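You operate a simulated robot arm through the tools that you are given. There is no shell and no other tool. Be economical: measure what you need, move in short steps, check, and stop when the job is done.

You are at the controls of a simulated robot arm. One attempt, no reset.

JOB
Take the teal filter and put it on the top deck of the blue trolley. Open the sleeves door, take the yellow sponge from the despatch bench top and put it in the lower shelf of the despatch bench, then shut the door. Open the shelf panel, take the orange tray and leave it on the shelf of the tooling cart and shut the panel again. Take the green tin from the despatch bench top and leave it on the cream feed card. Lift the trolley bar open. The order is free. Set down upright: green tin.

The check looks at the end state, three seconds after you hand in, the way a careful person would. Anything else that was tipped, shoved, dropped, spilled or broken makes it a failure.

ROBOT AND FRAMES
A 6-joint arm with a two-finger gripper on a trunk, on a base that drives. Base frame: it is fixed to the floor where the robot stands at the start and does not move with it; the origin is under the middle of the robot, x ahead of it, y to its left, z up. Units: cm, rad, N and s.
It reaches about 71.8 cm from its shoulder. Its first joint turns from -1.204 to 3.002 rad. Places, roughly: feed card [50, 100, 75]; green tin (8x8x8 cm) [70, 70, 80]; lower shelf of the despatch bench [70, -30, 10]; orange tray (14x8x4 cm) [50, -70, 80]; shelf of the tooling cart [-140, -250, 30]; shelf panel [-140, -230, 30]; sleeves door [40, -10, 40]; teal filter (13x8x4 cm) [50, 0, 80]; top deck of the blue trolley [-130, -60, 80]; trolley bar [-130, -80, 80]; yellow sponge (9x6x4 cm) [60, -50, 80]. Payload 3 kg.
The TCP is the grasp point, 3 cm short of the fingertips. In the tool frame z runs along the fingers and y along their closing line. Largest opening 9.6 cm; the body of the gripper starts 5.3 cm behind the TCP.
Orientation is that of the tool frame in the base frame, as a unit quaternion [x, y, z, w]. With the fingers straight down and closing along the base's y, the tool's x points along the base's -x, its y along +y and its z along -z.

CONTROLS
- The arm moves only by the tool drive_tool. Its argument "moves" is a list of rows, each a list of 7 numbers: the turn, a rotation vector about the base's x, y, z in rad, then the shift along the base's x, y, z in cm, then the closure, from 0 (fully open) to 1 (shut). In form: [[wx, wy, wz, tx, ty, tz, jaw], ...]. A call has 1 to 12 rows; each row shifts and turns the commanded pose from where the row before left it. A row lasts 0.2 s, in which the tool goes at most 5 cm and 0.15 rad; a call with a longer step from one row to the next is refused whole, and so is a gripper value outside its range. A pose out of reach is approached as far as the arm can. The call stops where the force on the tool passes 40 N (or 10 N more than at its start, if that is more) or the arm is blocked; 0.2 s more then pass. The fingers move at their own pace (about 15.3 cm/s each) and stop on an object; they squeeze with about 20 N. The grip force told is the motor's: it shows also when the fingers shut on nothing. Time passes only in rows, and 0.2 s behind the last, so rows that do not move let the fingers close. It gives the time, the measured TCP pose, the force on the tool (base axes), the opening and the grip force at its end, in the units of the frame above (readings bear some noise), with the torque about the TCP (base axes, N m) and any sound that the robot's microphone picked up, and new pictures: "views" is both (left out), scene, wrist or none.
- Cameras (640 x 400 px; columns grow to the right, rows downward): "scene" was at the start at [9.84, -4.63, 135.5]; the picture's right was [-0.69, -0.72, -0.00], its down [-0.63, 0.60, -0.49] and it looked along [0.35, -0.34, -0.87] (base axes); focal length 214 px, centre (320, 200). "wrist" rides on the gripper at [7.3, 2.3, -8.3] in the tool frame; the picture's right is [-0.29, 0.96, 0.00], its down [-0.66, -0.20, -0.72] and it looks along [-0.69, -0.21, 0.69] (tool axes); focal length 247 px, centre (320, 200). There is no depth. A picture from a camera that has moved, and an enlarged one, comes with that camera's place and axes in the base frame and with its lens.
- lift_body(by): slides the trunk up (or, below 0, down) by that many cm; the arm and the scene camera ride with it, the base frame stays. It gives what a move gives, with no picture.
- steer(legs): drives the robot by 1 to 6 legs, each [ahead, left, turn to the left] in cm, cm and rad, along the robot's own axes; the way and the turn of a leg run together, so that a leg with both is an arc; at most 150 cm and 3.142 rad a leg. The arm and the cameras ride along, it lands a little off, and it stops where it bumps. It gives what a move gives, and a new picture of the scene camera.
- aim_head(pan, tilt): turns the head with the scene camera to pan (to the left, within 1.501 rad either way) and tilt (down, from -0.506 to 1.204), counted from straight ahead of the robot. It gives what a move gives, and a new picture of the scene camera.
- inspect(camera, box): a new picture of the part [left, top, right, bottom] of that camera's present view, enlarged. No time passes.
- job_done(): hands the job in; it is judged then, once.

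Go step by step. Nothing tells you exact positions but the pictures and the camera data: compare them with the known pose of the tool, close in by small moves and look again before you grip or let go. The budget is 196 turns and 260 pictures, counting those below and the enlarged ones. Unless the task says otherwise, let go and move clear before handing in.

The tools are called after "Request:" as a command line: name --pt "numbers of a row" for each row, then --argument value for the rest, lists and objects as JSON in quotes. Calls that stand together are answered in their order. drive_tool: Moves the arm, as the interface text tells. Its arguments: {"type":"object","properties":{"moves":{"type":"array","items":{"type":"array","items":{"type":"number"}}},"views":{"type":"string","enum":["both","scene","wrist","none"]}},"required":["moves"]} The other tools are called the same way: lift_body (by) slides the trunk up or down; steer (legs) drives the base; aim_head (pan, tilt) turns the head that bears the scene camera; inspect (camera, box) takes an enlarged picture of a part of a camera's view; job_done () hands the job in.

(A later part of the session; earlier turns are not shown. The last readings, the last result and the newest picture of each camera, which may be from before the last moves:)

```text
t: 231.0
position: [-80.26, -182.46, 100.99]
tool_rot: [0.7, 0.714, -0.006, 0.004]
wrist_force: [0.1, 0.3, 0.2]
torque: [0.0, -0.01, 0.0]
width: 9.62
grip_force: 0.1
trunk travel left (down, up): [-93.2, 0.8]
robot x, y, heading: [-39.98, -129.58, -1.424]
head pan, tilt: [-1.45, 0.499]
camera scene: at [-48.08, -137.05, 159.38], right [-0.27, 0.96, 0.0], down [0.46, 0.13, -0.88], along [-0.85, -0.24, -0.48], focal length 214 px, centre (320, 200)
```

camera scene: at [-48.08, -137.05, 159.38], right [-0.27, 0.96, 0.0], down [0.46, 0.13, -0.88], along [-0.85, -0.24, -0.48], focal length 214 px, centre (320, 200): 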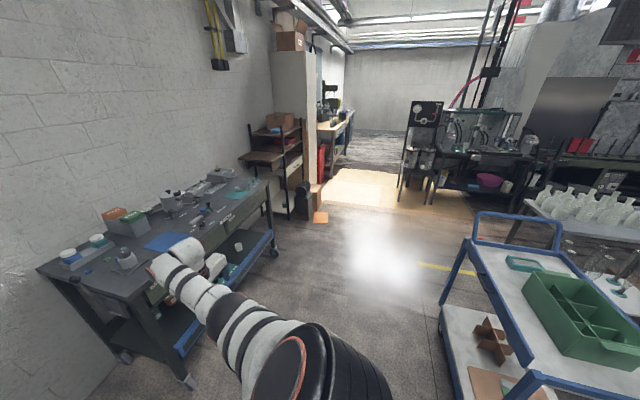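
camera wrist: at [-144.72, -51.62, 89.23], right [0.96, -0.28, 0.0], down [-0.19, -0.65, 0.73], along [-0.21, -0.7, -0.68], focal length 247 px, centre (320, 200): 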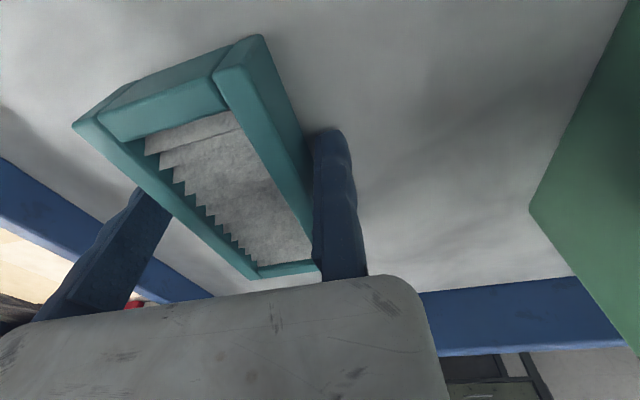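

Request:
steer --legs '[[0, 0, -1.2]]'

Request:
aim_head --pan -0.9 --tilt 0.55

Request:
inspect --camera "scene" --box '[200, 120, 520, 320]'

```text
t: 234.5
position: [-103.43, -109.5, 100.99]
tool_rot: [0.984, 0.18, -0.006, -0.002]
wrist_force: [-0.4, -0.9, -0.2]
torque: [0.02, 0.01, 0.0]
width: 9.6
grip_force: 0.0
trunk travel left (down, up): [-93.2, 0.8]
robot x, y, heading: [-40.1, -129.54, -2.652]
head pan, tilt: [-1.45, 0.499]
camera scene: at [-49.71, -124.56, 159.38], right [0.82, 0.57, 0.0], down [0.28, -0.39, -0.88], along [-0.5, 0.72, -0.48], focal length 214 px, centre (320, 200)
```

scene: 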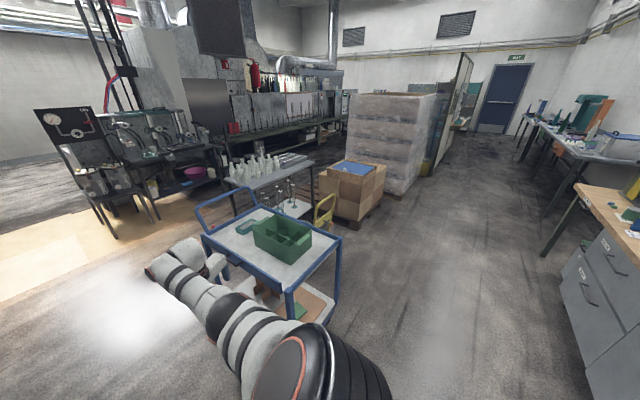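

```text
t: 235.4
position: [-103.37, -109.44, 101.09]
tool_rot: [0.984, 0.18, -0.007, -0.001]
wrist_force: [-0.9, 0.3, -0.4]
torque: [0.01, 0.0, 0.02]
width: 9.6
grip_force: 0.0
trunk travel left (down, up): [-93.2, 0.8]
robot x, y, heading: [-40.12, -129.54, -2.641]
head pan, tilt: [-0.901, 0.55]
camera scene: at [-52.71, -128.41, 158.92], right [0.4, 0.92, 0.0], down [0.48, -0.21, -0.85], along [-0.78, 0.34, -0.52], focal length 214 px, centre (320, 200)
```

scene: 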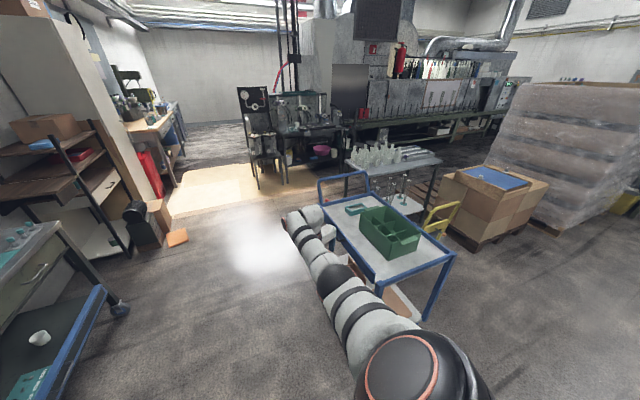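

```text
2.00 times, centred on (360, 220) of scene
camera zoom: at [-52.71, -128.41, 158.92], right [0.4, 0.92, 0.0], down [0.48, -0.21, -0.85], along [-0.78, 0.34, -0.52], focal length 429 px, centre (240, 160)
```

zoom: 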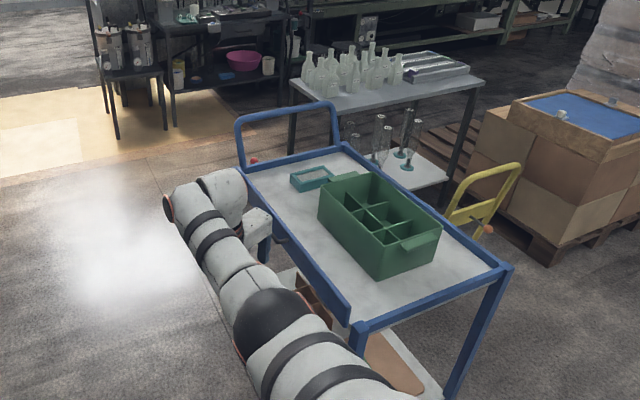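

The handle sits outside the bar near (−130.5, −85, 82). I'll go to the south side of the trolley with the arm pointing north.

Request:
steer --legs '[[0, 0, -1.27], [-24.4, 25.1, 0], [74.5, 68.2, 0]]'

Request:
aim_head --pan -0.3 --tilt 0.6

```text
t: 245.7
position: [-139.26, -91.97, 101.14]
tool_rot: [0.897, -0.442, -0.004, -0.005]
wrist_force: [-0.5, 0.8, 0.0]
torque: [-0.01, 0.02, 0.04]
width: 9.61
grip_force: 0.1
trunk travel left (down, up): [-93.2, 0.8]
robot x, y, heading: [-140.3, -158.1, 2.357]
head pan, tilt: [-0.901, 0.55]
camera scene: at [-142.69, -145.84, 158.92], right [0.99, -0.12, 0.0], down [-0.06, -0.52, -0.85], along [0.1, 0.85, -0.52], focal length 214 px, centre (320, 200)
```

scene: 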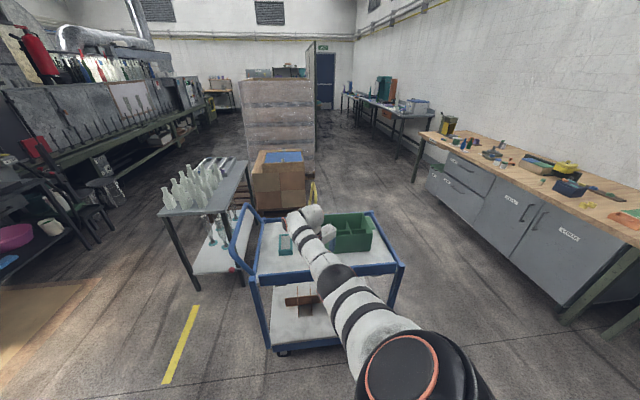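

```text
t: 246.7
position: [-139.22, -91.76, 101.03]
tool_rot: [0.897, -0.443, -0.004, -0.005]
wrist_force: [0.1, 0.8, 0.2]
torque: [0.02, -0.03, 0.0]
width: 9.6
grip_force: 0.0
trunk travel left (down, up): [-93.2, 0.8]
robot x, y, heading: [-140.22, -158.3, 2.354]
head pan, tilt: [-0.3, 0.6]
camera scene: at [-147.86, -146.93, 158.47], right [0.89, 0.46, 0.0], down [0.26, -0.5, -0.83], along [-0.38, 0.73, -0.56], focal length 214 px, centre (320, 200)
```

scene: 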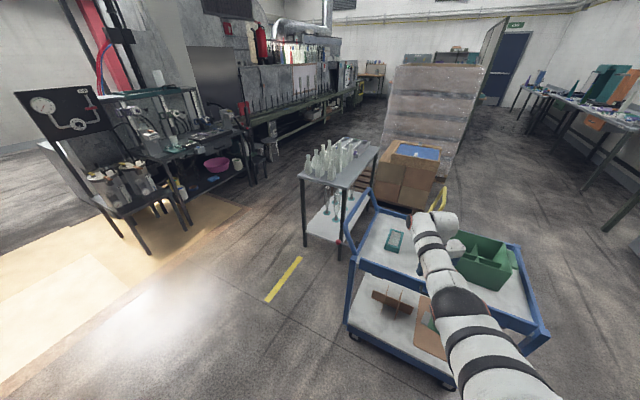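

I'll back off a little, yaw, and pitch the tool to point north with the jaws closing vertically.

Request:
steer --legs '[[-12.7, 12.6, 0]]'

Request:
drive_tool --pt "0 0 0.15 0 0 0 0" --pt "0 0 0.15 0 0 0 0" --pt "0 0 0.15 0 0 0 0" --pt "0 0 0.15 0 0 0 0" --pt "0 0 0.15 0 0 0 0" --pt "0 0 0.15 0 0 0 0" --views "none"

Request:
drive_tool --pt "0.15 0 0 0 0.5 0 0" --pt "0.15 0 0 0 0.5 0 0" --pt "0.15 0 0 0 0.5 0 0" --pt "0.15 0 0 0 0.5 0 0" --pt "0.15 0 0 0 0.5 0 0" --pt "0.15 0 0 0 0.5 0 0" --pt "0.15 0 0 0 0.5 0 0" --pt "0.15 0 0 0 0.5 0 0" --pt "0.15 0 0 0 0.5 0 0" --pt "0.15 0 0 0 0.5 0 0" --pt "0.07 0 0 0 0 0 0"

```text
t: 248.2
position: [-139.27, -109.87, 100.87]
tool_rot: [0.898, -0.441, -0.004, -0.004]
wrist_force: [-0.7, 1.4, -0.4]
torque: [0.01, 0.01, -0.02]
width: 9.58
grip_force: 0.1
trunk travel left (down, up): [-93.2, 0.8]
robot x, y, heading: [-140.23, -176.52, 2.354]
head pan, tilt: [-0.3, 0.6]
camera scene: at [-147.73, -164.74, 158.45], right [0.88, 0.47, 0.0], down [0.26, -0.5, -0.82], along [-0.38, 0.73, -0.57], focal length 214 px, centre (320, 200)
```

scene: 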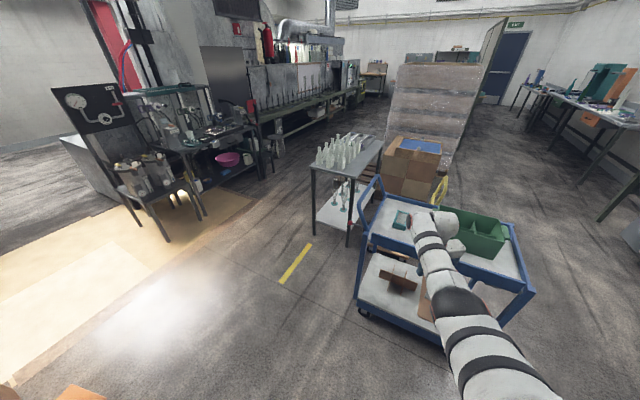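

```text
t: 249.6
position: [-139.3, -109.9, 100.96]
tool_rot: [1.0, -0.006, -0.007, -0.002]
wrist_force: [0.2, 0.4, 0.3]
torque: [-0.01, 0.01, -0.02]
width: 9.56
grip_force: 0.0
trunk travel left (down, up): [-93.2, 0.8]
robot x, y, heading: [-139.96, -176.39, 2.362]
head pan, tilt: [-0.3, 0.6]
```

```text
t: 252.0
position: [-139.29, -104.97, 100.94]
tool_rot: [-0.706, 0.001, 0.009, 0.708]
wrist_force: [0.4, 0.8, -0.4]
torque: [0.02, 0.02, 0.01]
width: 9.6
grip_force: 0.1
trunk travel left (down, up): [-93.2, 0.8]
robot x, y, heading: [-140.43, -176.26, 2.358]
head pan, tilt: [-0.3, 0.6]
camera scene: at [-147.75, -165.02, 158.47], right [0.88, 0.47, 0.0], down [0.26, -0.5, -0.82], along [-0.38, 0.73, -0.57], focal length 214 px, centre (320, 200)
camera wrist: at [-131.95, -113.16, 98.58], right [-0.31, 0.0, -0.95], down [-0.65, -0.73, 0.21], along [-0.7, 0.68, 0.22], focal length 247 px, centre (320, 200)
```

scene: 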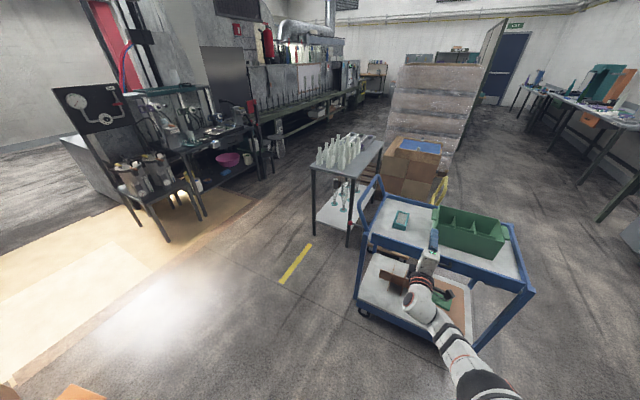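
wrist: 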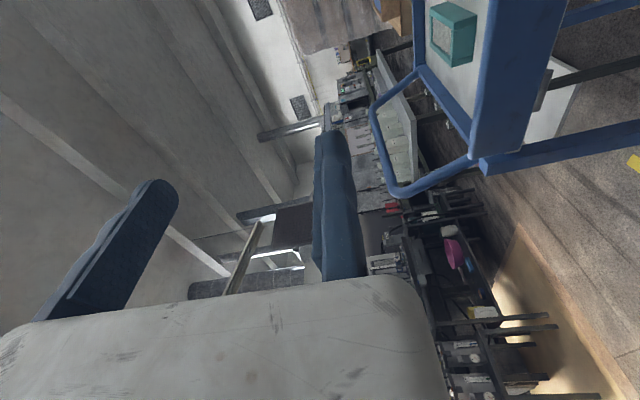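

Now the view past the arm is clearer; zoom on the bar.

Request:
inspect --camera "scene" --box '[340, 170, 560, 360]'

Request:
inspect --camera "wrist" --box '[400, 0, 640, 200]'

```text
2.11 times, centred on (450, 265) of scene
camera zoom: at [-147.75, -165.02, 158.47], right [0.88, 0.47, 0.0], down [0.26, -0.5, -0.82], along [-0.38, 0.73, -0.57], focal length 452 px, centre (46, 63)
```

zoom: 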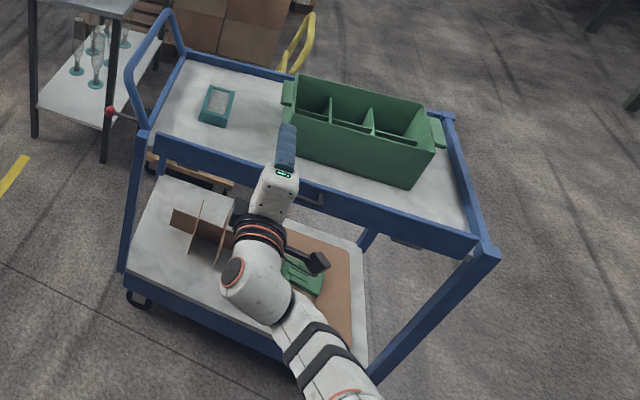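

```text
2.00 times, centred on (520, 100) of wrist
camera zoom: at [-131.95, -113.16, 98.58], right [-0.31, 0.0, -0.95], down [-0.65, -0.73, 0.21], along [-0.7, 0.68, 0.22], focal length 494 px, centre (-80, 400)
```

zoom: 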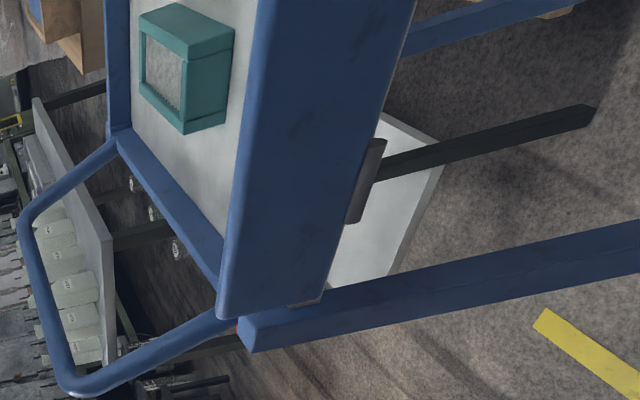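

I'll line up with the handle: shift about 9 cm east and lower to z≈83.

Request:
drive_tool --pt "0 0 0 3 0 0 0" --pt "0 0 0 3 0 0 0" --pt "0 0 0 3 0 0 0" --views "none"

Request:
lift_body --by -19

Request:
drive_tool --pt "0 0 0 0 3 0 0" --pt "0 0 0 0 3 0 0"

Request:
inspect --camera "scene" --box '[400, 170, 540, 280]'

```text
t: 252.8
position: [-130.15, -104.9, 101.19]
tool_rot: [-0.705, 0.002, 0.011, 0.709]
wrist_force: [0.3, -0.5, 0.1]
torque: [0.07, 0.01, 0.04]
width: 9.61
grip_force: 0.1
trunk travel left (down, up): [-93.2, 0.8]
robot x, y, heading: [-140.37, -176.25, 2.358]
head pan, tilt: [-0.3, 0.6]
```

```text
t: 254.9
position: [-130.19, -104.97, 82.29]
tool_rot: [-0.706, 0.001, 0.01, 0.708]
wrist_force: [0.6, 1.2, -1.1]
torque: [-0.02, 0.0, -0.02]
width: 9.6
grip_force: 0.0
trunk travel left (down, up): [-74.2, 19.8]
robot x, y, heading: [-140.13, -176.69, 2.354]
head pan, tilt: [-0.3, 0.6]
```

```text
t: 255.5
position: [-130.11, -100.96, 82.14]
tool_rot: [-0.706, 0.001, 0.011, 0.708]
wrist_force: [0.1, -1.0, -0.3]
torque: [0.01, -0.04, 0.0]
width: 9.59
grip_force: 0.1
out of reach, approached as far as the arm can: row 2
trunk travel left (down, up): [-74.2, 19.8]
robot x, y, heading: [-140.08, -176.28, 2.356]
head pan, tilt: [-0.3, 0.6]
camera scene: at [-147.67, -165.11, 139.48], right [0.88, 0.47, 0.0], down [0.26, -0.5, -0.83], along [-0.38, 0.73, -0.56], focal length 214 px, centre (320, 200)
camera wrist: at [-122.9, -109.14, 79.68], right [-0.31, 0.0, -0.95], down [-0.65, -0.73, 0.21], along [-0.7, 0.68, 0.23], focal length 247 px, centre (320, 200)
```

scene: 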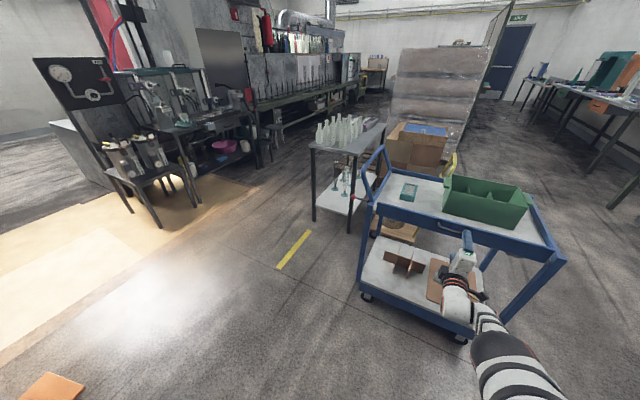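
wrist: 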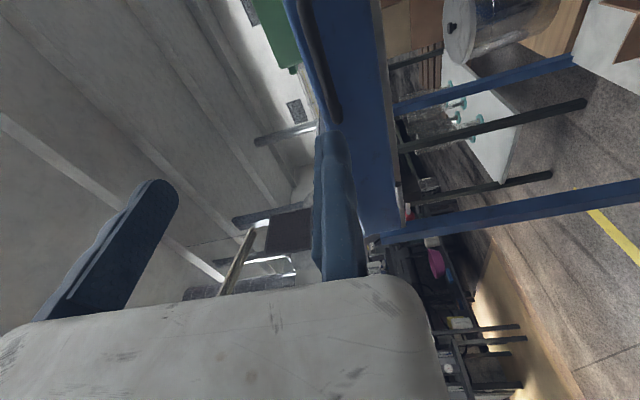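

```text
3.64 times, centred on (470, 225) of scene
camera zoom: at [-147.67, -165.11, 139.48], right [0.88, 0.47, 0.0], down [0.26, -0.5, -0.83], along [-0.38, 0.73, -0.56], focal length 780 px, centre (-226, 109)
```

zoom: 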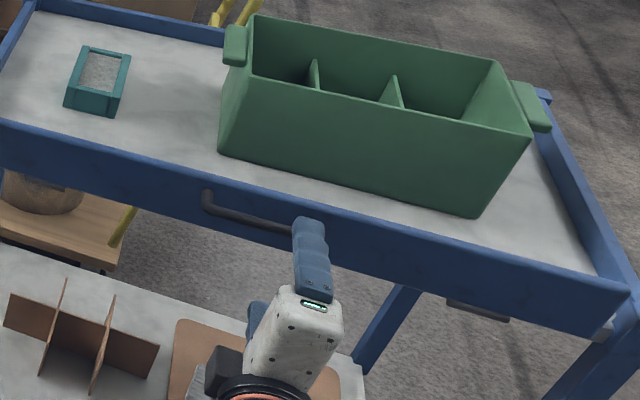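

The handle spans x −136…−126 at z≈83–84, on the board's outer face. I'll drive up to it and look before closing.

Request:
lift_body --by -0.6

Request:
steer --legs '[[8.4, -7.2, 0]]'

Request:
inspect --camera "wrist" --box '[240, 0, 440, 200]'

Request:
inspect --camera "scene" --box '[400, 190, 540, 300]'

```text
t: 256.0
position: [-130.24, -101.0, 81.44]
tool_rot: [-0.706, 0.0, 0.01, 0.709]
wrist_force: [0.0, -0.1, 0.2]
torque: [0.01, -0.01, -0.03]
width: 9.63
grip_force: 0.0
trunk travel left (down, up): [-73.6, 20.4]
robot x, y, heading: [-140.09, -176.33, 2.36]
head pan, tilt: [-0.3, 0.6]
```

```text
t: 257.2
position: [-131.0, -89.89, 81.49]
tool_rot: [-0.706, 0.001, 0.01, 0.708]
wrist_force: [0.0, -1.0, 0.6]
torque: [-0.02, -0.01, -0.01]
width: 9.58
grip_force: 0.0
trunk travel left (down, up): [-73.6, 20.4]
robot x, y, heading: [-141.16, -165.15, 2.359]
head pan, tilt: [-0.3, 0.6]
camera scene: at [-148.57, -153.96, 138.87], right [0.88, 0.47, 0.0], down [0.26, -0.5, -0.82], along [-0.39, 0.73, -0.57], focal length 214 px, centre (320, 200)
```

scene: 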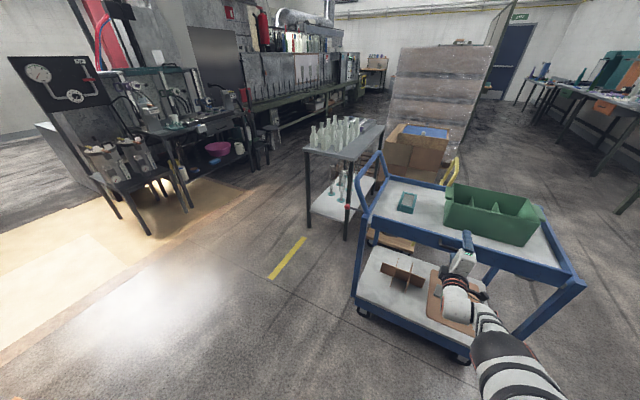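

```text
2.00 times, centred on (340, 100) of wrist
camera zoom: at [-123.76, -98.04, 79.05], right [-0.31, 0.0, -0.95], down [-0.65, -0.73, 0.21], along [-0.7, 0.68, 0.22], focal length 494 px, centre (280, 400)
```

zoom: 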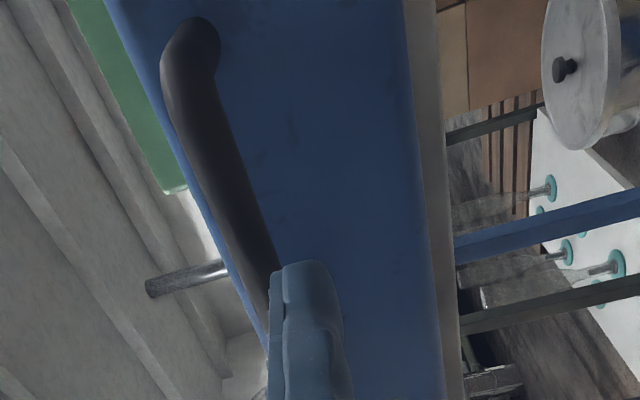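

```text
3.64 times, centred on (470, 245) of scene
camera zoom: at [-148.57, -153.96, 138.87], right [0.88, 0.47, 0.0], down [0.26, -0.5, -0.82], along [-0.39, 0.73, -0.57], focal length 780 px, centre (-226, 36)
```

zoom: 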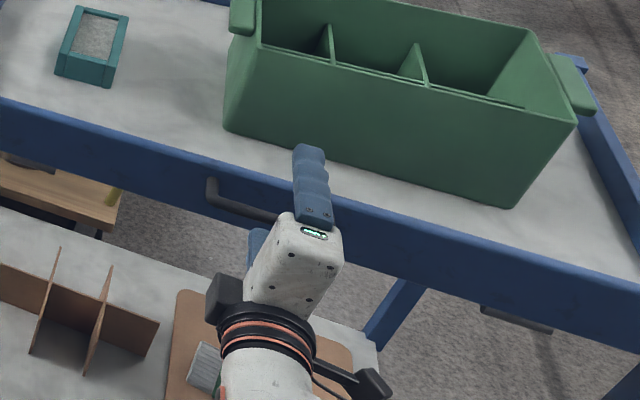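

The rod is at z≈81.9, so I'll drop 1 cm to get the fixed jaw under it, move in 2.5 cm and close.

Request:
lift_body --by -1.1

Request:
steer --legs '[[1.9, -1.7, 0]]'

Request:
drive_tool --pt "0 0 0 0 0 0 0.5" --pt "0 0 0 0 0 0 1" --pt "0 0 0 0 0 0 1" --pt "0 0 0 0 0 0 1" --views "wrist"

```text
t: 257.8
position: [-131.1, -89.83, 80.29]
tool_rot: [-0.706, 0.0, 0.01, 0.708]
wrist_force: [-0.2, 0.5, -0.4]
torque: [0.03, -0.01, 0.01]
width: 9.62
grip_force: 0.1
trunk travel left (down, up): [-72.5, 21.5]
robot x, y, heading: [-140.78, -165.28, 2.355]
head pan, tilt: [-0.3, 0.6]
```

```text
t: 258.6
position: [-131.13, -87.45, 80.43]
tool_rot: [-0.706, 0.001, 0.01, 0.708]
wrist_force: [-0.4, 0.5, 1.8]
torque: [0.0, 0.01, -0.01]
width: 9.62
grip_force: 0.0
trunk travel left (down, up): [-72.5, 21.5]
robot x, y, heading: [-141.06, -162.83, 2.355]
head pan, tilt: [-0.3, 0.6]
camera scene: at [-148.72, -151.54, 137.78], right [0.88, 0.47, 0.0], down [0.26, -0.5, -0.83], along [-0.38, 0.73, -0.56], focal length 214 px, centre (320, 200)
```

scene: 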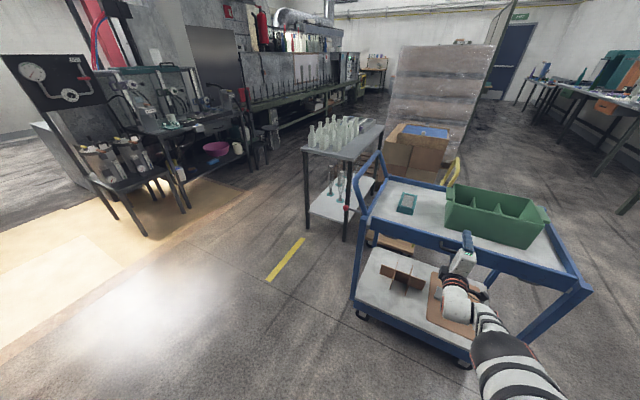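

```text
t: 259.6
position: [-131.25, -87.71, 81.07]
tool_rot: [-0.703, 0.002, 0.009, 0.711]
wrist_force: [2.6, -9.4, 19.2]
torque: [0.48, -0.61, -0.1]
width: 1.14
grip_force: 45.1
trunk travel left (down, up): [-72.5, 21.5]
robot x, y, heading: [-141.03, -162.61, 2.357]
head pan, tilt: [-0.3, 0.6]
camera wrist: at [-123.88, -95.94, 78.5], right [-0.31, 0.01, -0.95], down [-0.65, -0.73, 0.2], along [-0.7, 0.68, 0.23], focal length 247 px, centre (320, 200)
```

wrist: 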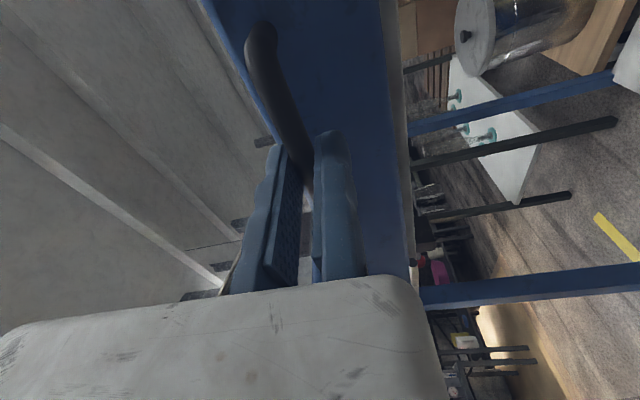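

The rod is held (1.14 cm). I'll lift gently to see how the bar moves.

Request:
lift_body --by 2.5

Request:
inspect --camera "scene" --box '[340, 170, 600, 330]'

```text
t: 260.5
position: [-131.26, -87.35, 81.37]
tool_rot: [0.718, 0.001, -0.007, -0.696]
wrist_force: [0.8, 9.8, -11.8]
torque: [-0.32, -0.54, 0.04]
width: 1.18
grip_force: 44.7
trunk travel left (down, up): [-74.9, 19.1]
robot x, y, heading: [-140.78, -162.86, 2.36]
head pan, tilt: [-0.3, 0.6]
stopped: the force on the tool passed its limit at 43 N (the readings are from after the stop); the commanded pose is now the measured one
```

```text
2.46 times, centred on (470, 250) of scene
camera zoom: at [-148.68, -150.8, 140.16], right [0.88, 0.47, 0.0], down [0.26, -0.5, -0.82], along [-0.39, 0.73, -0.57], focal length 528 px, centre (-49, 77)
```

zoom: 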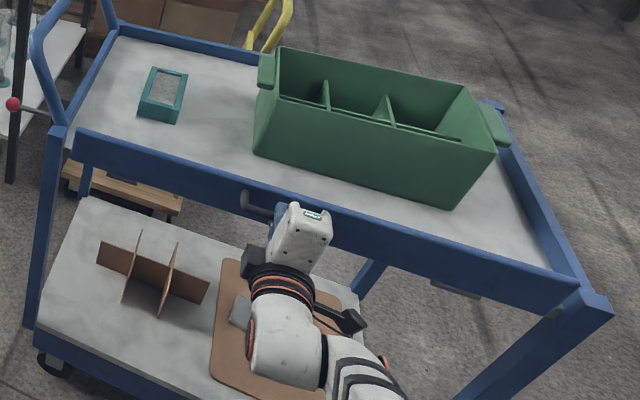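

Straight up is blocked. I'll check whether it swings outward by pulling slightly south.

Request:
drive_tool --pt "0 0 0 0 0 0 1" --pt "0 0 0 0 -0.7 0 1" --pt "0 0 0 0 -0.7 0 1" --pt "0 0 0 0 -0.7 0 1" --views "wrist"

Request:
inspect --camera "scene" --box '[340, 170, 600, 330]'

```text
t: 261.4
position: [-131.17, -88.54, 80.58]
tool_rot: [0.723, 0.001, -0.007, -0.69]
wrist_force: [-1.6, 23.3, -24.3]
torque: [-0.57, -0.47, -0.4]
width: 1.14
grip_force: 44.8
trunk travel left (down, up): [-74.9, 19.1]
robot x, y, heading: [-141.2, -162.35, 2.356]
head pan, tilt: [-0.3, 0.6]
stopped in row 4: the force on the tool passed its limit at 42 N (the readings are from after the stop); the commanded pose is now the measured one
camera wrist: at [-123.86, -96.8, 78.67], right [-0.3, -0.05, -0.95], down [-0.65, -0.72, 0.24], along [-0.7, 0.69, 0.18], focal length 247 px, centre (320, 200)
```

wrist: 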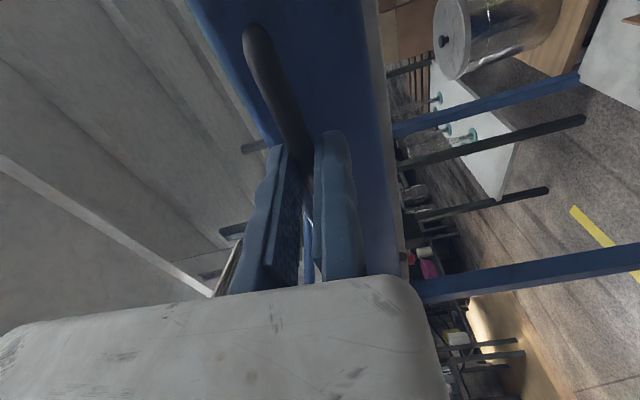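

```text
2.46 times, centred on (470, 250) of scene
camera zoom: at [-148.66, -149.91, 140.05], right [0.88, 0.47, -0.01], down [0.26, -0.51, -0.82], along [-0.39, 0.72, -0.57], focal length 528 px, centre (-49, 77)
```

zoom: 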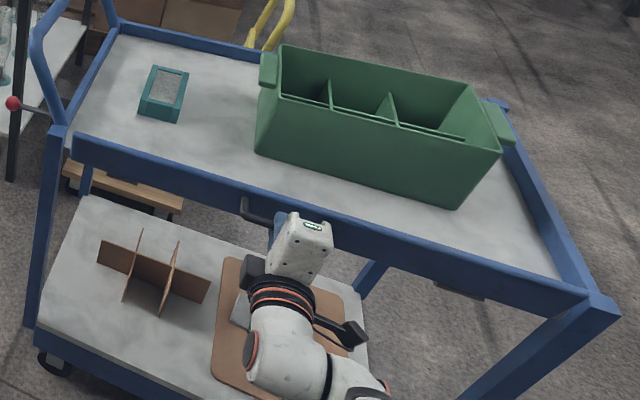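

It barely moves and I don't want to roll the trolley. I'll relax the load and inspect the bar's ends and the red knob.

Request:
drive_tool --pt "0 0 0 0 0.6 0.3 1" --pt "0 0 0 0 0.5 0.3 1" --views "none"

Request:
inspect --camera "scene" --box '[330, 180, 410, 250]'

Request:
inspect --camera "scene" --box '[520, 250, 620, 330]'

```text
t: 262.0
position: [-131.19, -87.69, 81.57]
tool_rot: [0.721, 0.001, -0.007, -0.693]
wrist_force: [-1.4, 11.5, -27.1]
torque: [-0.53, -0.53, -0.07]
width: 1.19
grip_force: 44.5
trunk travel left (down, up): [-74.9, 19.1]
robot x, y, heading: [-141.09, -162.76, 2.357]
head pan, tilt: [-0.3, 0.6]
```

```text
5.71 times, centred on (370, 215) of scene
camera zoom: at [-148.67, -150.29, 140.09], right [0.88, 0.47, 0.0], down [0.26, -0.51, -0.82], along [-0.39, 0.72, -0.57], focal length 1226 px, centre (34, 114)
```

zoom: 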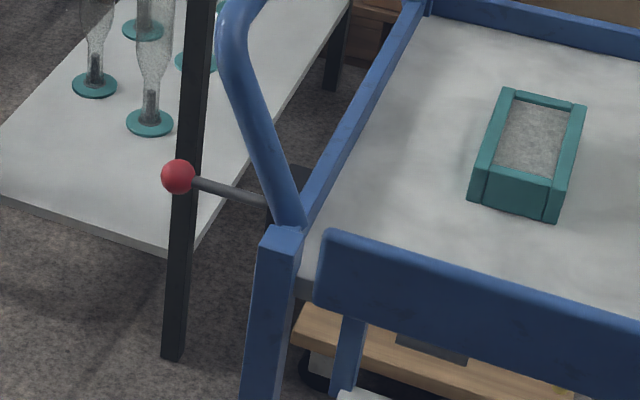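

```text
5.00 times, centred on (570, 290) of scene
camera zoom: at [-148.67, -150.29, 140.09], right [0.88, 0.47, 0.0], down [0.26, -0.51, -0.82], along [-0.39, 0.72, -0.57], focal length 1072 px, centre (-930, -250)
```

zoom: 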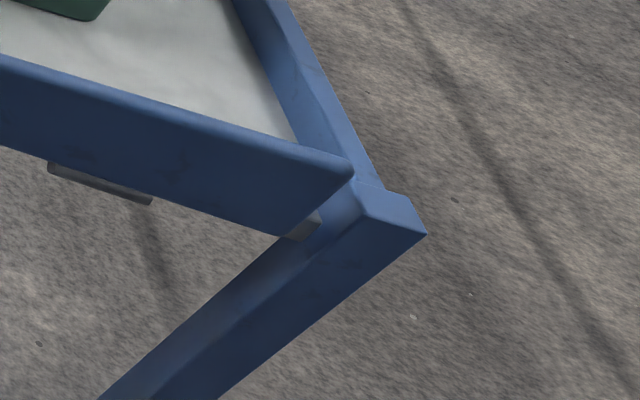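

Request:
inspect --camera "wrist" --box '[180, 0, 460, 300]'

```text
1.33 times, centred on (320, 150) of wrist
camera zoom: at [-123.86, -95.91, 79.5], right [-0.3, -0.04, -0.95], down [-0.65, -0.72, 0.24], along [-0.7, 0.69, 0.19], focal length 329 px, centre (320, 267)
```

zoom: 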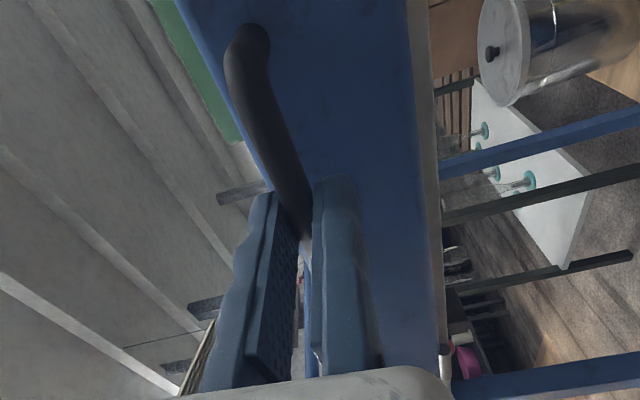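

The handle sits near the board's top edge, suggesting a bottom hinge. I'll unload the vertical force and test a clean outward pull.

Request:
drive_tool --pt "0 0 0 0 0 -0.5 1" --pt "0 0 0 0 0 -0.5 1" --views "none"

Request:
drive_tool --pt "0 0 0 0 -0.6 0 1" --pt "0 0 0 0 -0.6 -0.2 1" --pt "0 0 0 0 -0.6 -0.3 1" --pt "0 0 0 0 -0.6 -0.3 1" --views "none"

Request:
inspect --camera "scene" --box '[340, 170, 600, 330]'

```text
t: 262.6
position: [-131.11, -87.76, 81.25]
tool_rot: [0.716, 0.0, -0.008, -0.698]
wrist_force: [1.9, 13.7, -5.3]
torque: [-0.04, -0.64, -0.15]
width: 1.16
grip_force: 45.3
trunk travel left (down, up): [-74.9, 19.1]
robot x, y, heading: [-141.2, -162.86, 2.355]
head pan, tilt: [-0.3, 0.6]
```

```text
t: 263.7
position: [-131.32, -89.62, 79.64]
tool_rot: [0.723, 0.002, -0.007, -0.691]
wrist_force: [1.0, 30.9, -20.3]
torque: [-0.62, -0.48, -0.27]
width: 1.14
grip_force: 45.5
trunk travel left (down, up): [-74.9, 19.1]
robot x, y, heading: [-140.84, -162.52, 2.357]
head pan, tilt: [-0.3, 0.6]
stopped in row 4: the force on the tool passed its limit at 42 N (the readings are from after the stop); the commanded pose is now the measured one
```

```text
2.46 times, centred on (470, 250) of scene
camera zoom: at [-148.68, -149.86, 140.06], right [0.88, 0.47, -0.01], down [0.26, -0.51, -0.82], along [-0.39, 0.72, -0.57], focal length 528 px, centre (-49, 77)
```

zoom: 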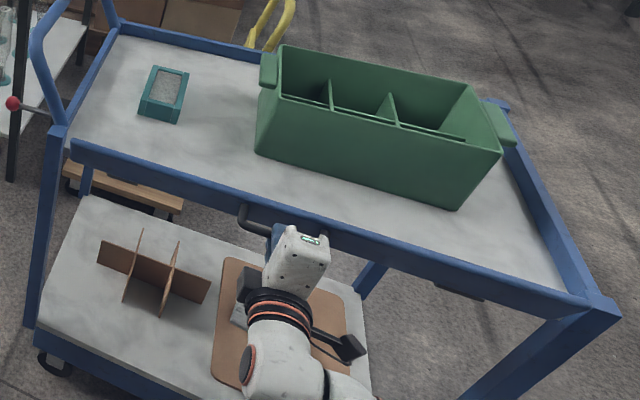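

The board does swing outward about its bottom edge; the load is just because I left the arc. I'll follow the arc outward and down in small steps.

Request:
drive_tool --pt "0 0 0 0 0.4 -0.8 1" --pt "0 0 0 0 -0.3 -1.0 1" --pt "0 0 0 0 -0.2 -1.0 1" --pt "0 0 0 0 -0.1 -1.0 1" --views "none"

Request:
inspect --camera "scene" --box '[340, 170, 600, 330]'

```text
t: 264.7
position: [-131.2, -90.21, 78.7]
tool_rot: [0.717, 0.0, -0.008, -0.697]
wrist_force: [2.7, 11.0, -2.5]
torque: [0.0, -0.56, -0.61]
width: 1.14
grip_force: 44.7
out of reach, approached as far as the arm can: row 3, 4
trunk travel left (down, up): [-74.9, 19.1]
robot x, y, heading: [-141.04, -162.74, 2.352]
head pan, tilt: [-0.3, 0.6]
```

```text
2.46 times, centred on (470, 250) of scene
camera zoom: at [-148.63, -151.0, 140.18], right [0.88, 0.47, 0.0], down [0.26, -0.5, -0.82], along [-0.39, 0.73, -0.57], focal length 528 px, centre (-49, 77)
```

zoom: 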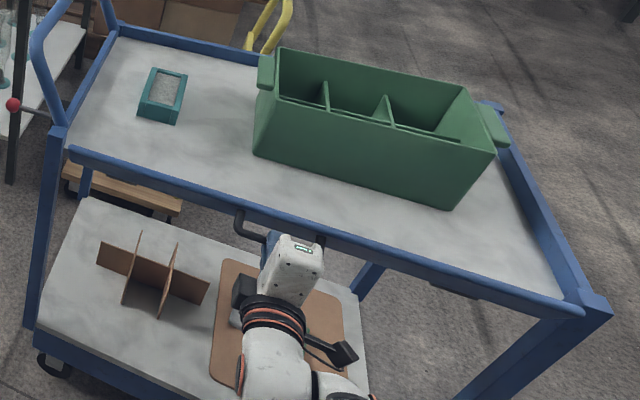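

It's swinging down freely. I'll use the trunk for the downward part.

Request:
lift_body --by -2

Request:
lift_body --by -2

Request:
inspect --camera "scene" --box '[340, 170, 600, 330]'

```text
t: 265.3
position: [-131.24, -90.6, 76.78]
tool_rot: [0.717, 0.002, -0.008, -0.697]
wrist_force: [5.3, -10.1, -1.4]
torque: [-0.03, -0.45, 0.15]
width: 1.17
grip_force: 45.5
trunk travel left (down, up): [-72.9, 21.1]
robot x, y, heading: [-140.88, -163.15, 2.359]
head pan, tilt: [-0.3, 0.6]
```

```text
t: 266.0
position: [-131.18, -90.28, 74.69]
tool_rot: [0.717, 0.001, -0.008, -0.697]
wrist_force: [5.2, 4.1, -1.6]
torque: [-0.06, -0.59, -0.25]
width: 1.17
grip_force: 44.7
trunk travel left (down, up): [-70.9, 23.1]
robot x, y, heading: [-141.22, -162.5, 2.356]
head pan, tilt: [-0.3, 0.6]
```

```text
2.46 times, centred on (470, 250) of scene
camera zoom: at [-148.6, -151.23, 136.19], right [0.88, 0.47, 0.0], down [0.26, -0.5, -0.82], along [-0.39, 0.73, -0.57], focal length 528 px, centre (-49, 77)
```

zoom: 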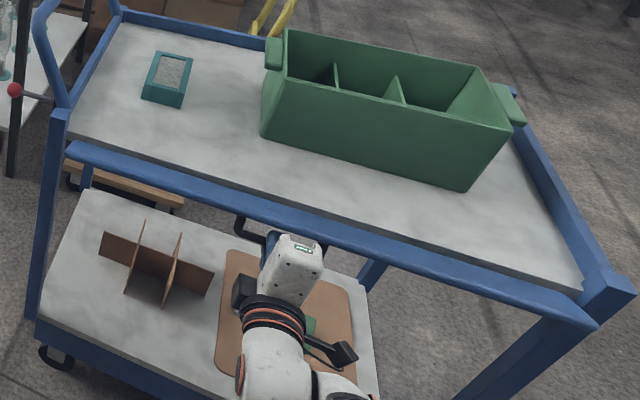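

Request:
lift_body --by -1.5

Request:
drive_tool --pt "0 0 0 0 0.6 0 1" --views "none"

Request:
lift_body --by -1.3

Request:
drive_tool --pt "0 0 0 0 0.6 0 1" --views "wrist"

Request:
inspect --camera "scene" --box '[340, 170, 600, 330]'

```text
t: 266.6
position: [-131.32, -89.99, 73.39]
tool_rot: [0.715, -0.001, -0.009, -0.699]
wrist_force: [6.6, 27.6, 11.0]
torque: [0.12, -0.74, -0.16]
width: 1.13
grip_force: 45.0
trunk travel left (down, up): [-69.4, 24.6]
robot x, y, heading: [-141.23, -162.41, 2.357]
head pan, tilt: [-0.3, 0.6]
```

```text
t: 267.0
position: [-131.21, -90.21, 73.29]
tool_rot: [0.716, 0.001, -0.008, -0.698]
wrist_force: [5.0, 26.8, 12.5]
torque: [0.13, -0.48, -0.15]
width: 1.16
grip_force: 45.2
out of reach, approached as far as the arm can: row 1
trunk travel left (down, up): [-69.4, 24.6]
robot x, y, heading: [-141.05, -163.12, 2.356]
head pan, tilt: [-0.3, 0.6]
```

```text
t: 267.6
position: [-131.51, -90.75, 71.61]
tool_rot: [0.72, 0.002, -0.007, -0.693]
wrist_force: [-1.5, -7.3, -7.1]
torque: [-0.13, -0.01, 0.03]
width: 0.0
grip_force: 33.1
trunk travel left (down, up): [-68.1, 25.9]
robot x, y, heading: [-141.13, -162.95, 2.357]
head pan, tilt: [-0.3, 0.6]
```

```text
t: 268.1
position: [-131.32, -90.6, 71.52]
tool_rot: [0.721, 0.003, -0.008, -0.693]
wrist_force: [-3.4, -22.8, -18.7]
torque: [-0.43, 0.02, 0.07]
width: 0.02
grip_force: 32.9
out of reach, approached as far as the arm can: row 1
trunk travel left (down, up): [-68.1, 25.9]
robot x, y, heading: [-141.38, -163.01, 2.356]
head pan, tilt: [-0.3, 0.6]
camera wrist: at [-124.01, -98.98, 69.52], right [-0.3, -0.04, -0.95], down [-0.65, -0.72, 0.23], along [-0.7, 0.69, 0.19], focal length 247 px, centre (320, 200)
```

wrist: 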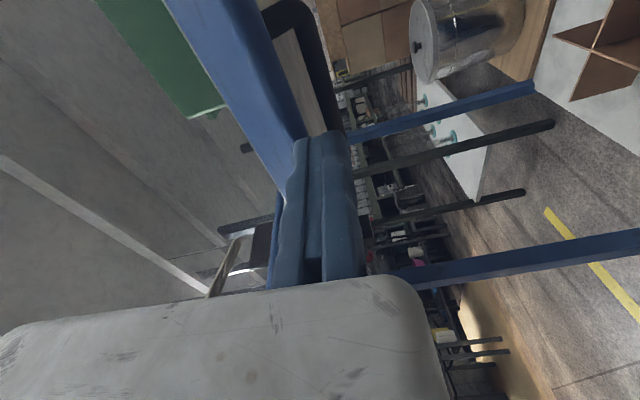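

```text
2.46 times, centred on (470, 250) of scene
camera zoom: at [-148.74, -151.38, 133.36], right [0.88, 0.47, 0.0], down [0.26, -0.5, -0.82], along [-0.39, 0.73, -0.57], focal length 528 px, centre (-49, 77)
```

zoom: 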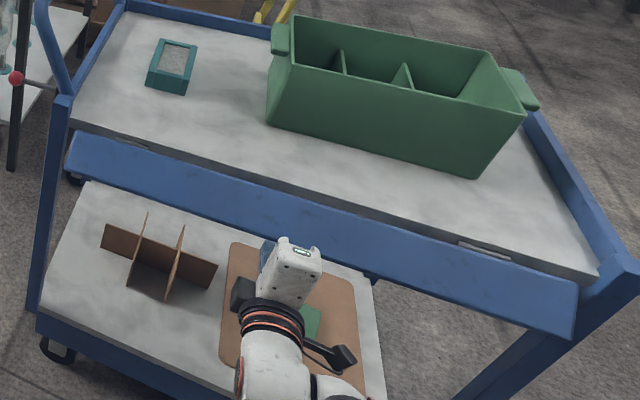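

The fingers slipped off, but the board has swung out to nearly horizontal (its inner face is showing). I'll back off and see whether it holds.

Request:
steer --legs '[[-7, 7, 0]]'

Request:
inspect --camera "scene" --box '[340, 150, 600, 310]'

```text
t: 269.2
position: [-131.55, -100.3, 72.15]
tool_rot: [0.716, 0.0, -0.008, -0.698]
wrist_force: [-0.6, -0.6, 0.6]
torque: [0.0, 0.0, 0.02]
width: 0.02
grip_force: 33.4
trunk travel left (down, up): [-68.1, 25.9]
robot x, y, heading: [-141.52, -172.4, 2.359]
head pan, tilt: [-0.3, 0.6]
camera scene: at [-148.86, -161.29, 133.41], right [0.88, 0.47, 0.0], down [0.26, -0.5, -0.83], along [-0.39, 0.73, -0.56], focal length 214 px, centre (320, 200)
```

scene: 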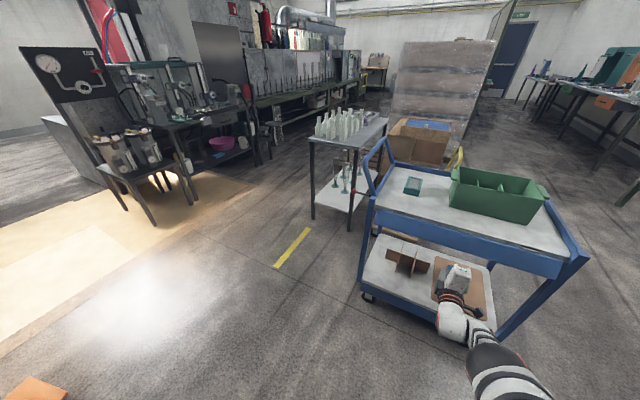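

```text
2.46 times, centred on (470, 230) of scene
camera zoom: at [-148.86, -161.29, 133.41], right [0.88, 0.47, 0.0], down [0.26, -0.5, -0.83], along [-0.39, 0.73, -0.56], focal length 528 px, centre (-49, 126)
```

zoom: 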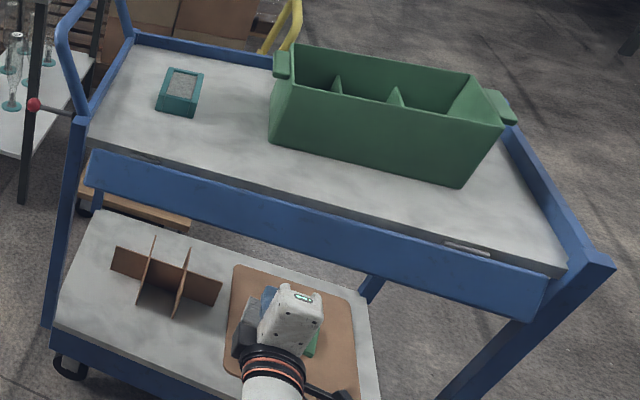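

The board now hangs folded down, and it fell the whole way open. Next is the tooling cart's shelf panel: I'll turn round to face the cart, keeping clear of both.

Request:
steer --legs '[[0, 0, -1.57], [29.3, 15.9, 0], [0, 0, -1.56]]'

Request:
aim_head --pan -0.6 --tilt 0.55

```text
t: 279.1
position: [-143.02, -213.17, 72.1]
tool_rot: [0.008, 0.716, -0.698, 0.0]
wrist_force: [-0.8, -0.5, -0.7]
torque: [-0.01, 0.0, -0.01]
width: 0.0
grip_force: 32.8
trunk travel left (down, up): [-68.1, 25.9]
robot x, y, heading: [-131.61, -141.28, -0.806]
head pan, tilt: [-0.3, 0.6]
camera scene: at [-124.04, -152.82, 133.4], right [-0.9, -0.45, 0.0], down [-0.25, 0.51, -0.83], along [0.37, -0.74, -0.56], focal length 214 px, centre (320, 200)
```

scene: 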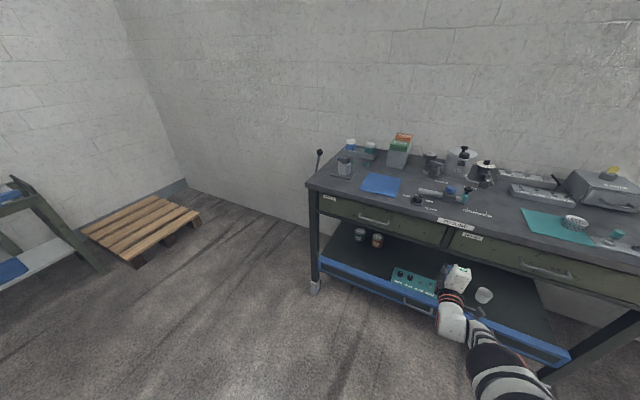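

```text
t: 279.9
position: [-143.12, -213.24, 72.13]
tool_rot: [0.008, 0.716, -0.698, -0.001]
wrist_force: [0.5, -0.5, 1.2]
torque: [0.01, 0.0, 0.03]
width: 0.0
grip_force: 32.8
trunk travel left (down, up): [-68.1, 25.9]
robot x, y, heading: [-131.57, -141.24, -0.807]
head pan, tilt: [-0.6, 0.55]
camera scene: at [-126.52, -153.77, 133.85], right [-0.99, -0.16, 0.0], down [-0.08, 0.52, -0.85], along [0.14, -0.84, -0.52], focal length 214 px, centre (320, 200)
```

scene: 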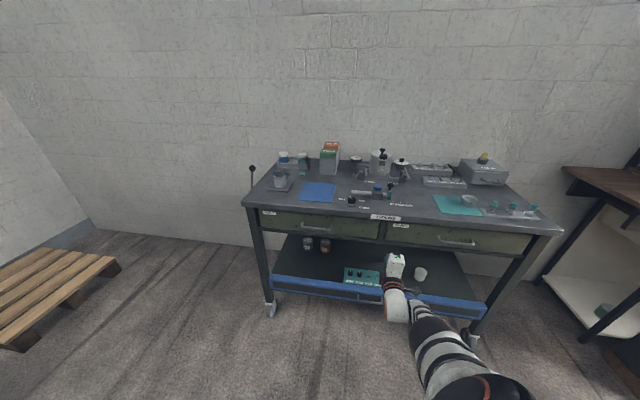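

I'll lower toward the panel's height and look.

Request:
lift_body --by -34

Request:
drive_tool --pt "0 0 0 0 0 0 0" --pt "0 0 0 0 0 0 0"

Request:
inspect --camera "scene" --box '[220, 160, 520, 330]'

```text
t: 283.2
position: [-143.18, -213.25, 38.14]
tool_rot: [0.008, 0.716, -0.698, -0.001]
wrist_force: [-0.2, -0.1, -0.2]
torque: [-0.01, -0.03, 0.01]
width: 0.0
grip_force: 33.2
trunk travel left (down, up): [-34.1, 59.9]
robot x, y, heading: [-131.88, -140.93, -0.803]
head pan, tilt: [-0.6, 0.55]
```

```text
t: 283.8
position: [-143.13, -213.21, 38.04]
tool_rot: [0.008, 0.717, -0.697, 0.0]
wrist_force: [0.8, 0.4, 0.0]
torque: [0.01, 0.02, 0.01]
width: 9.61
grip_force: 0.0
trunk travel left (down, up): [-34.1, 59.9]
robot x, y, heading: [-131.34, -141.1, -0.807]
head pan, tilt: [-0.6, 0.55]
camera scene: at [-126.53, -153.77, 99.86], right [-0.99, -0.16, 0.0], down [-0.08, 0.52, -0.85], along [0.14, -0.84, -0.52], focal length 214 px, centre (320, 200)
camera wrist: at [-150.45, -204.74, 35.93], right [0.3, 0.02, -0.95], down [0.67, 0.71, 0.23], along [0.68, -0.7, 0.2], focal length 247 px, centre (320, 200)
```

scene: 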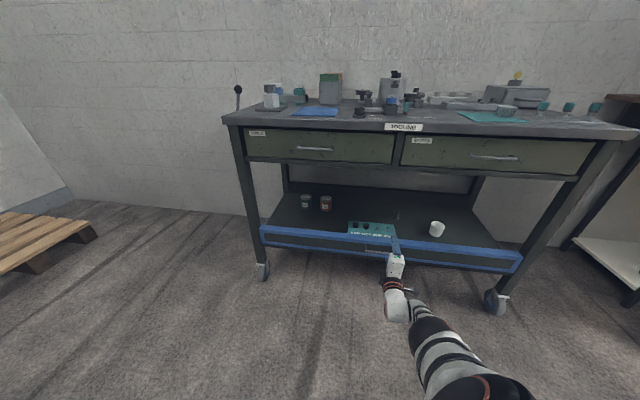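
wrist: 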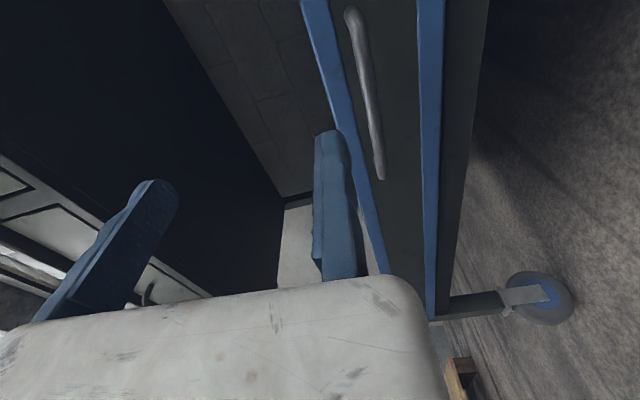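

```text
2.13 times, centred on (370, 245) of scene
camera zoom: at [-126.53, -153.77, 99.86], right [-0.99, -0.16, 0.0], down [-0.08, 0.52, -0.85], along [0.14, -0.84, -0.52], focal length 458 px, centre (213, 104)
```

zoom: 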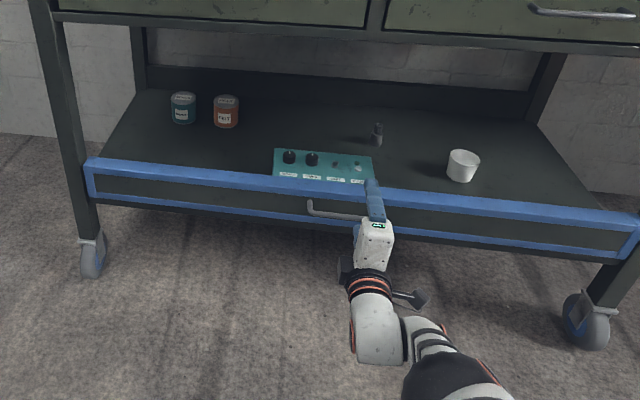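

The panel's handle rod is at about (−147…−134, −223, 35). I'll lower 4 cm and approach.

Request:
lift_body --by -4

Request:
steer --legs '[[4.2, -4.1, 0]]'

Request:
inspect --camera "wrist" --box '[240, 0, 440, 200]'

```text
t: 284.6
position: [-143.16, -213.15, 34.17]
tool_rot: [0.008, 0.716, -0.698, 0.0]
wrist_force: [0.4, -0.8, 0.5]
torque: [0.01, 0.02, 0.01]
width: 9.61
grip_force: 0.1
trunk travel left (down, up): [-30.1, 63.9]
robot x, y, heading: [-131.66, -141.21, -0.806]
head pan, tilt: [-0.6, 0.55]
```

```text
t: 285.6
position: [-143.2, -219.11, 34.02]
tool_rot: [0.008, 0.716, -0.698, 0.001]
wrist_force: [0.3, -0.3, -1.4]
torque: [0.05, 0.03, -0.01]
width: 9.6
grip_force: 0.1
trunk travel left (down, up): [-30.1, 63.9]
robot x, y, heading: [-131.41, -147.25, -0.811]
head pan, tilt: [-0.6, 0.55]
camera scene: at [-126.59, -159.63, 95.85], right [-0.99, -0.16, 0.0], down [-0.08, 0.52, -0.85], along [0.14, -0.84, -0.52], focal length 214 px, centre (320, 200)
```

scene: 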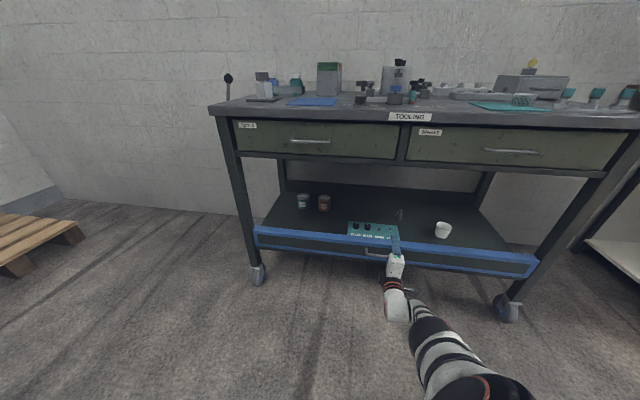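

```text
2.00 times, centred on (340, 100) of wrist
camera zoom: at [-150.49, -210.59, 31.92], right [0.3, 0.02, -0.95], down [0.67, 0.71, 0.23], along [0.68, -0.7, 0.2], focal length 494 px, centre (280, 400)
```

zoom: 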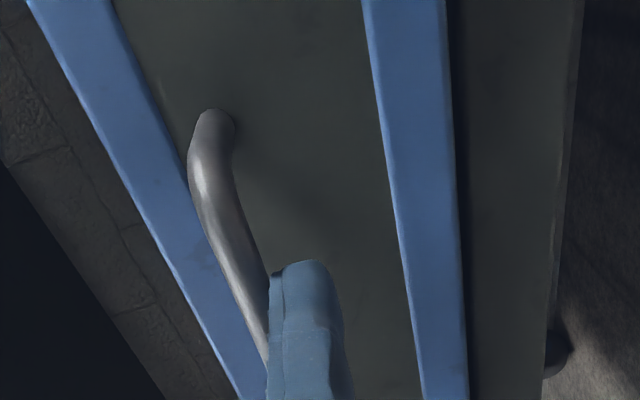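

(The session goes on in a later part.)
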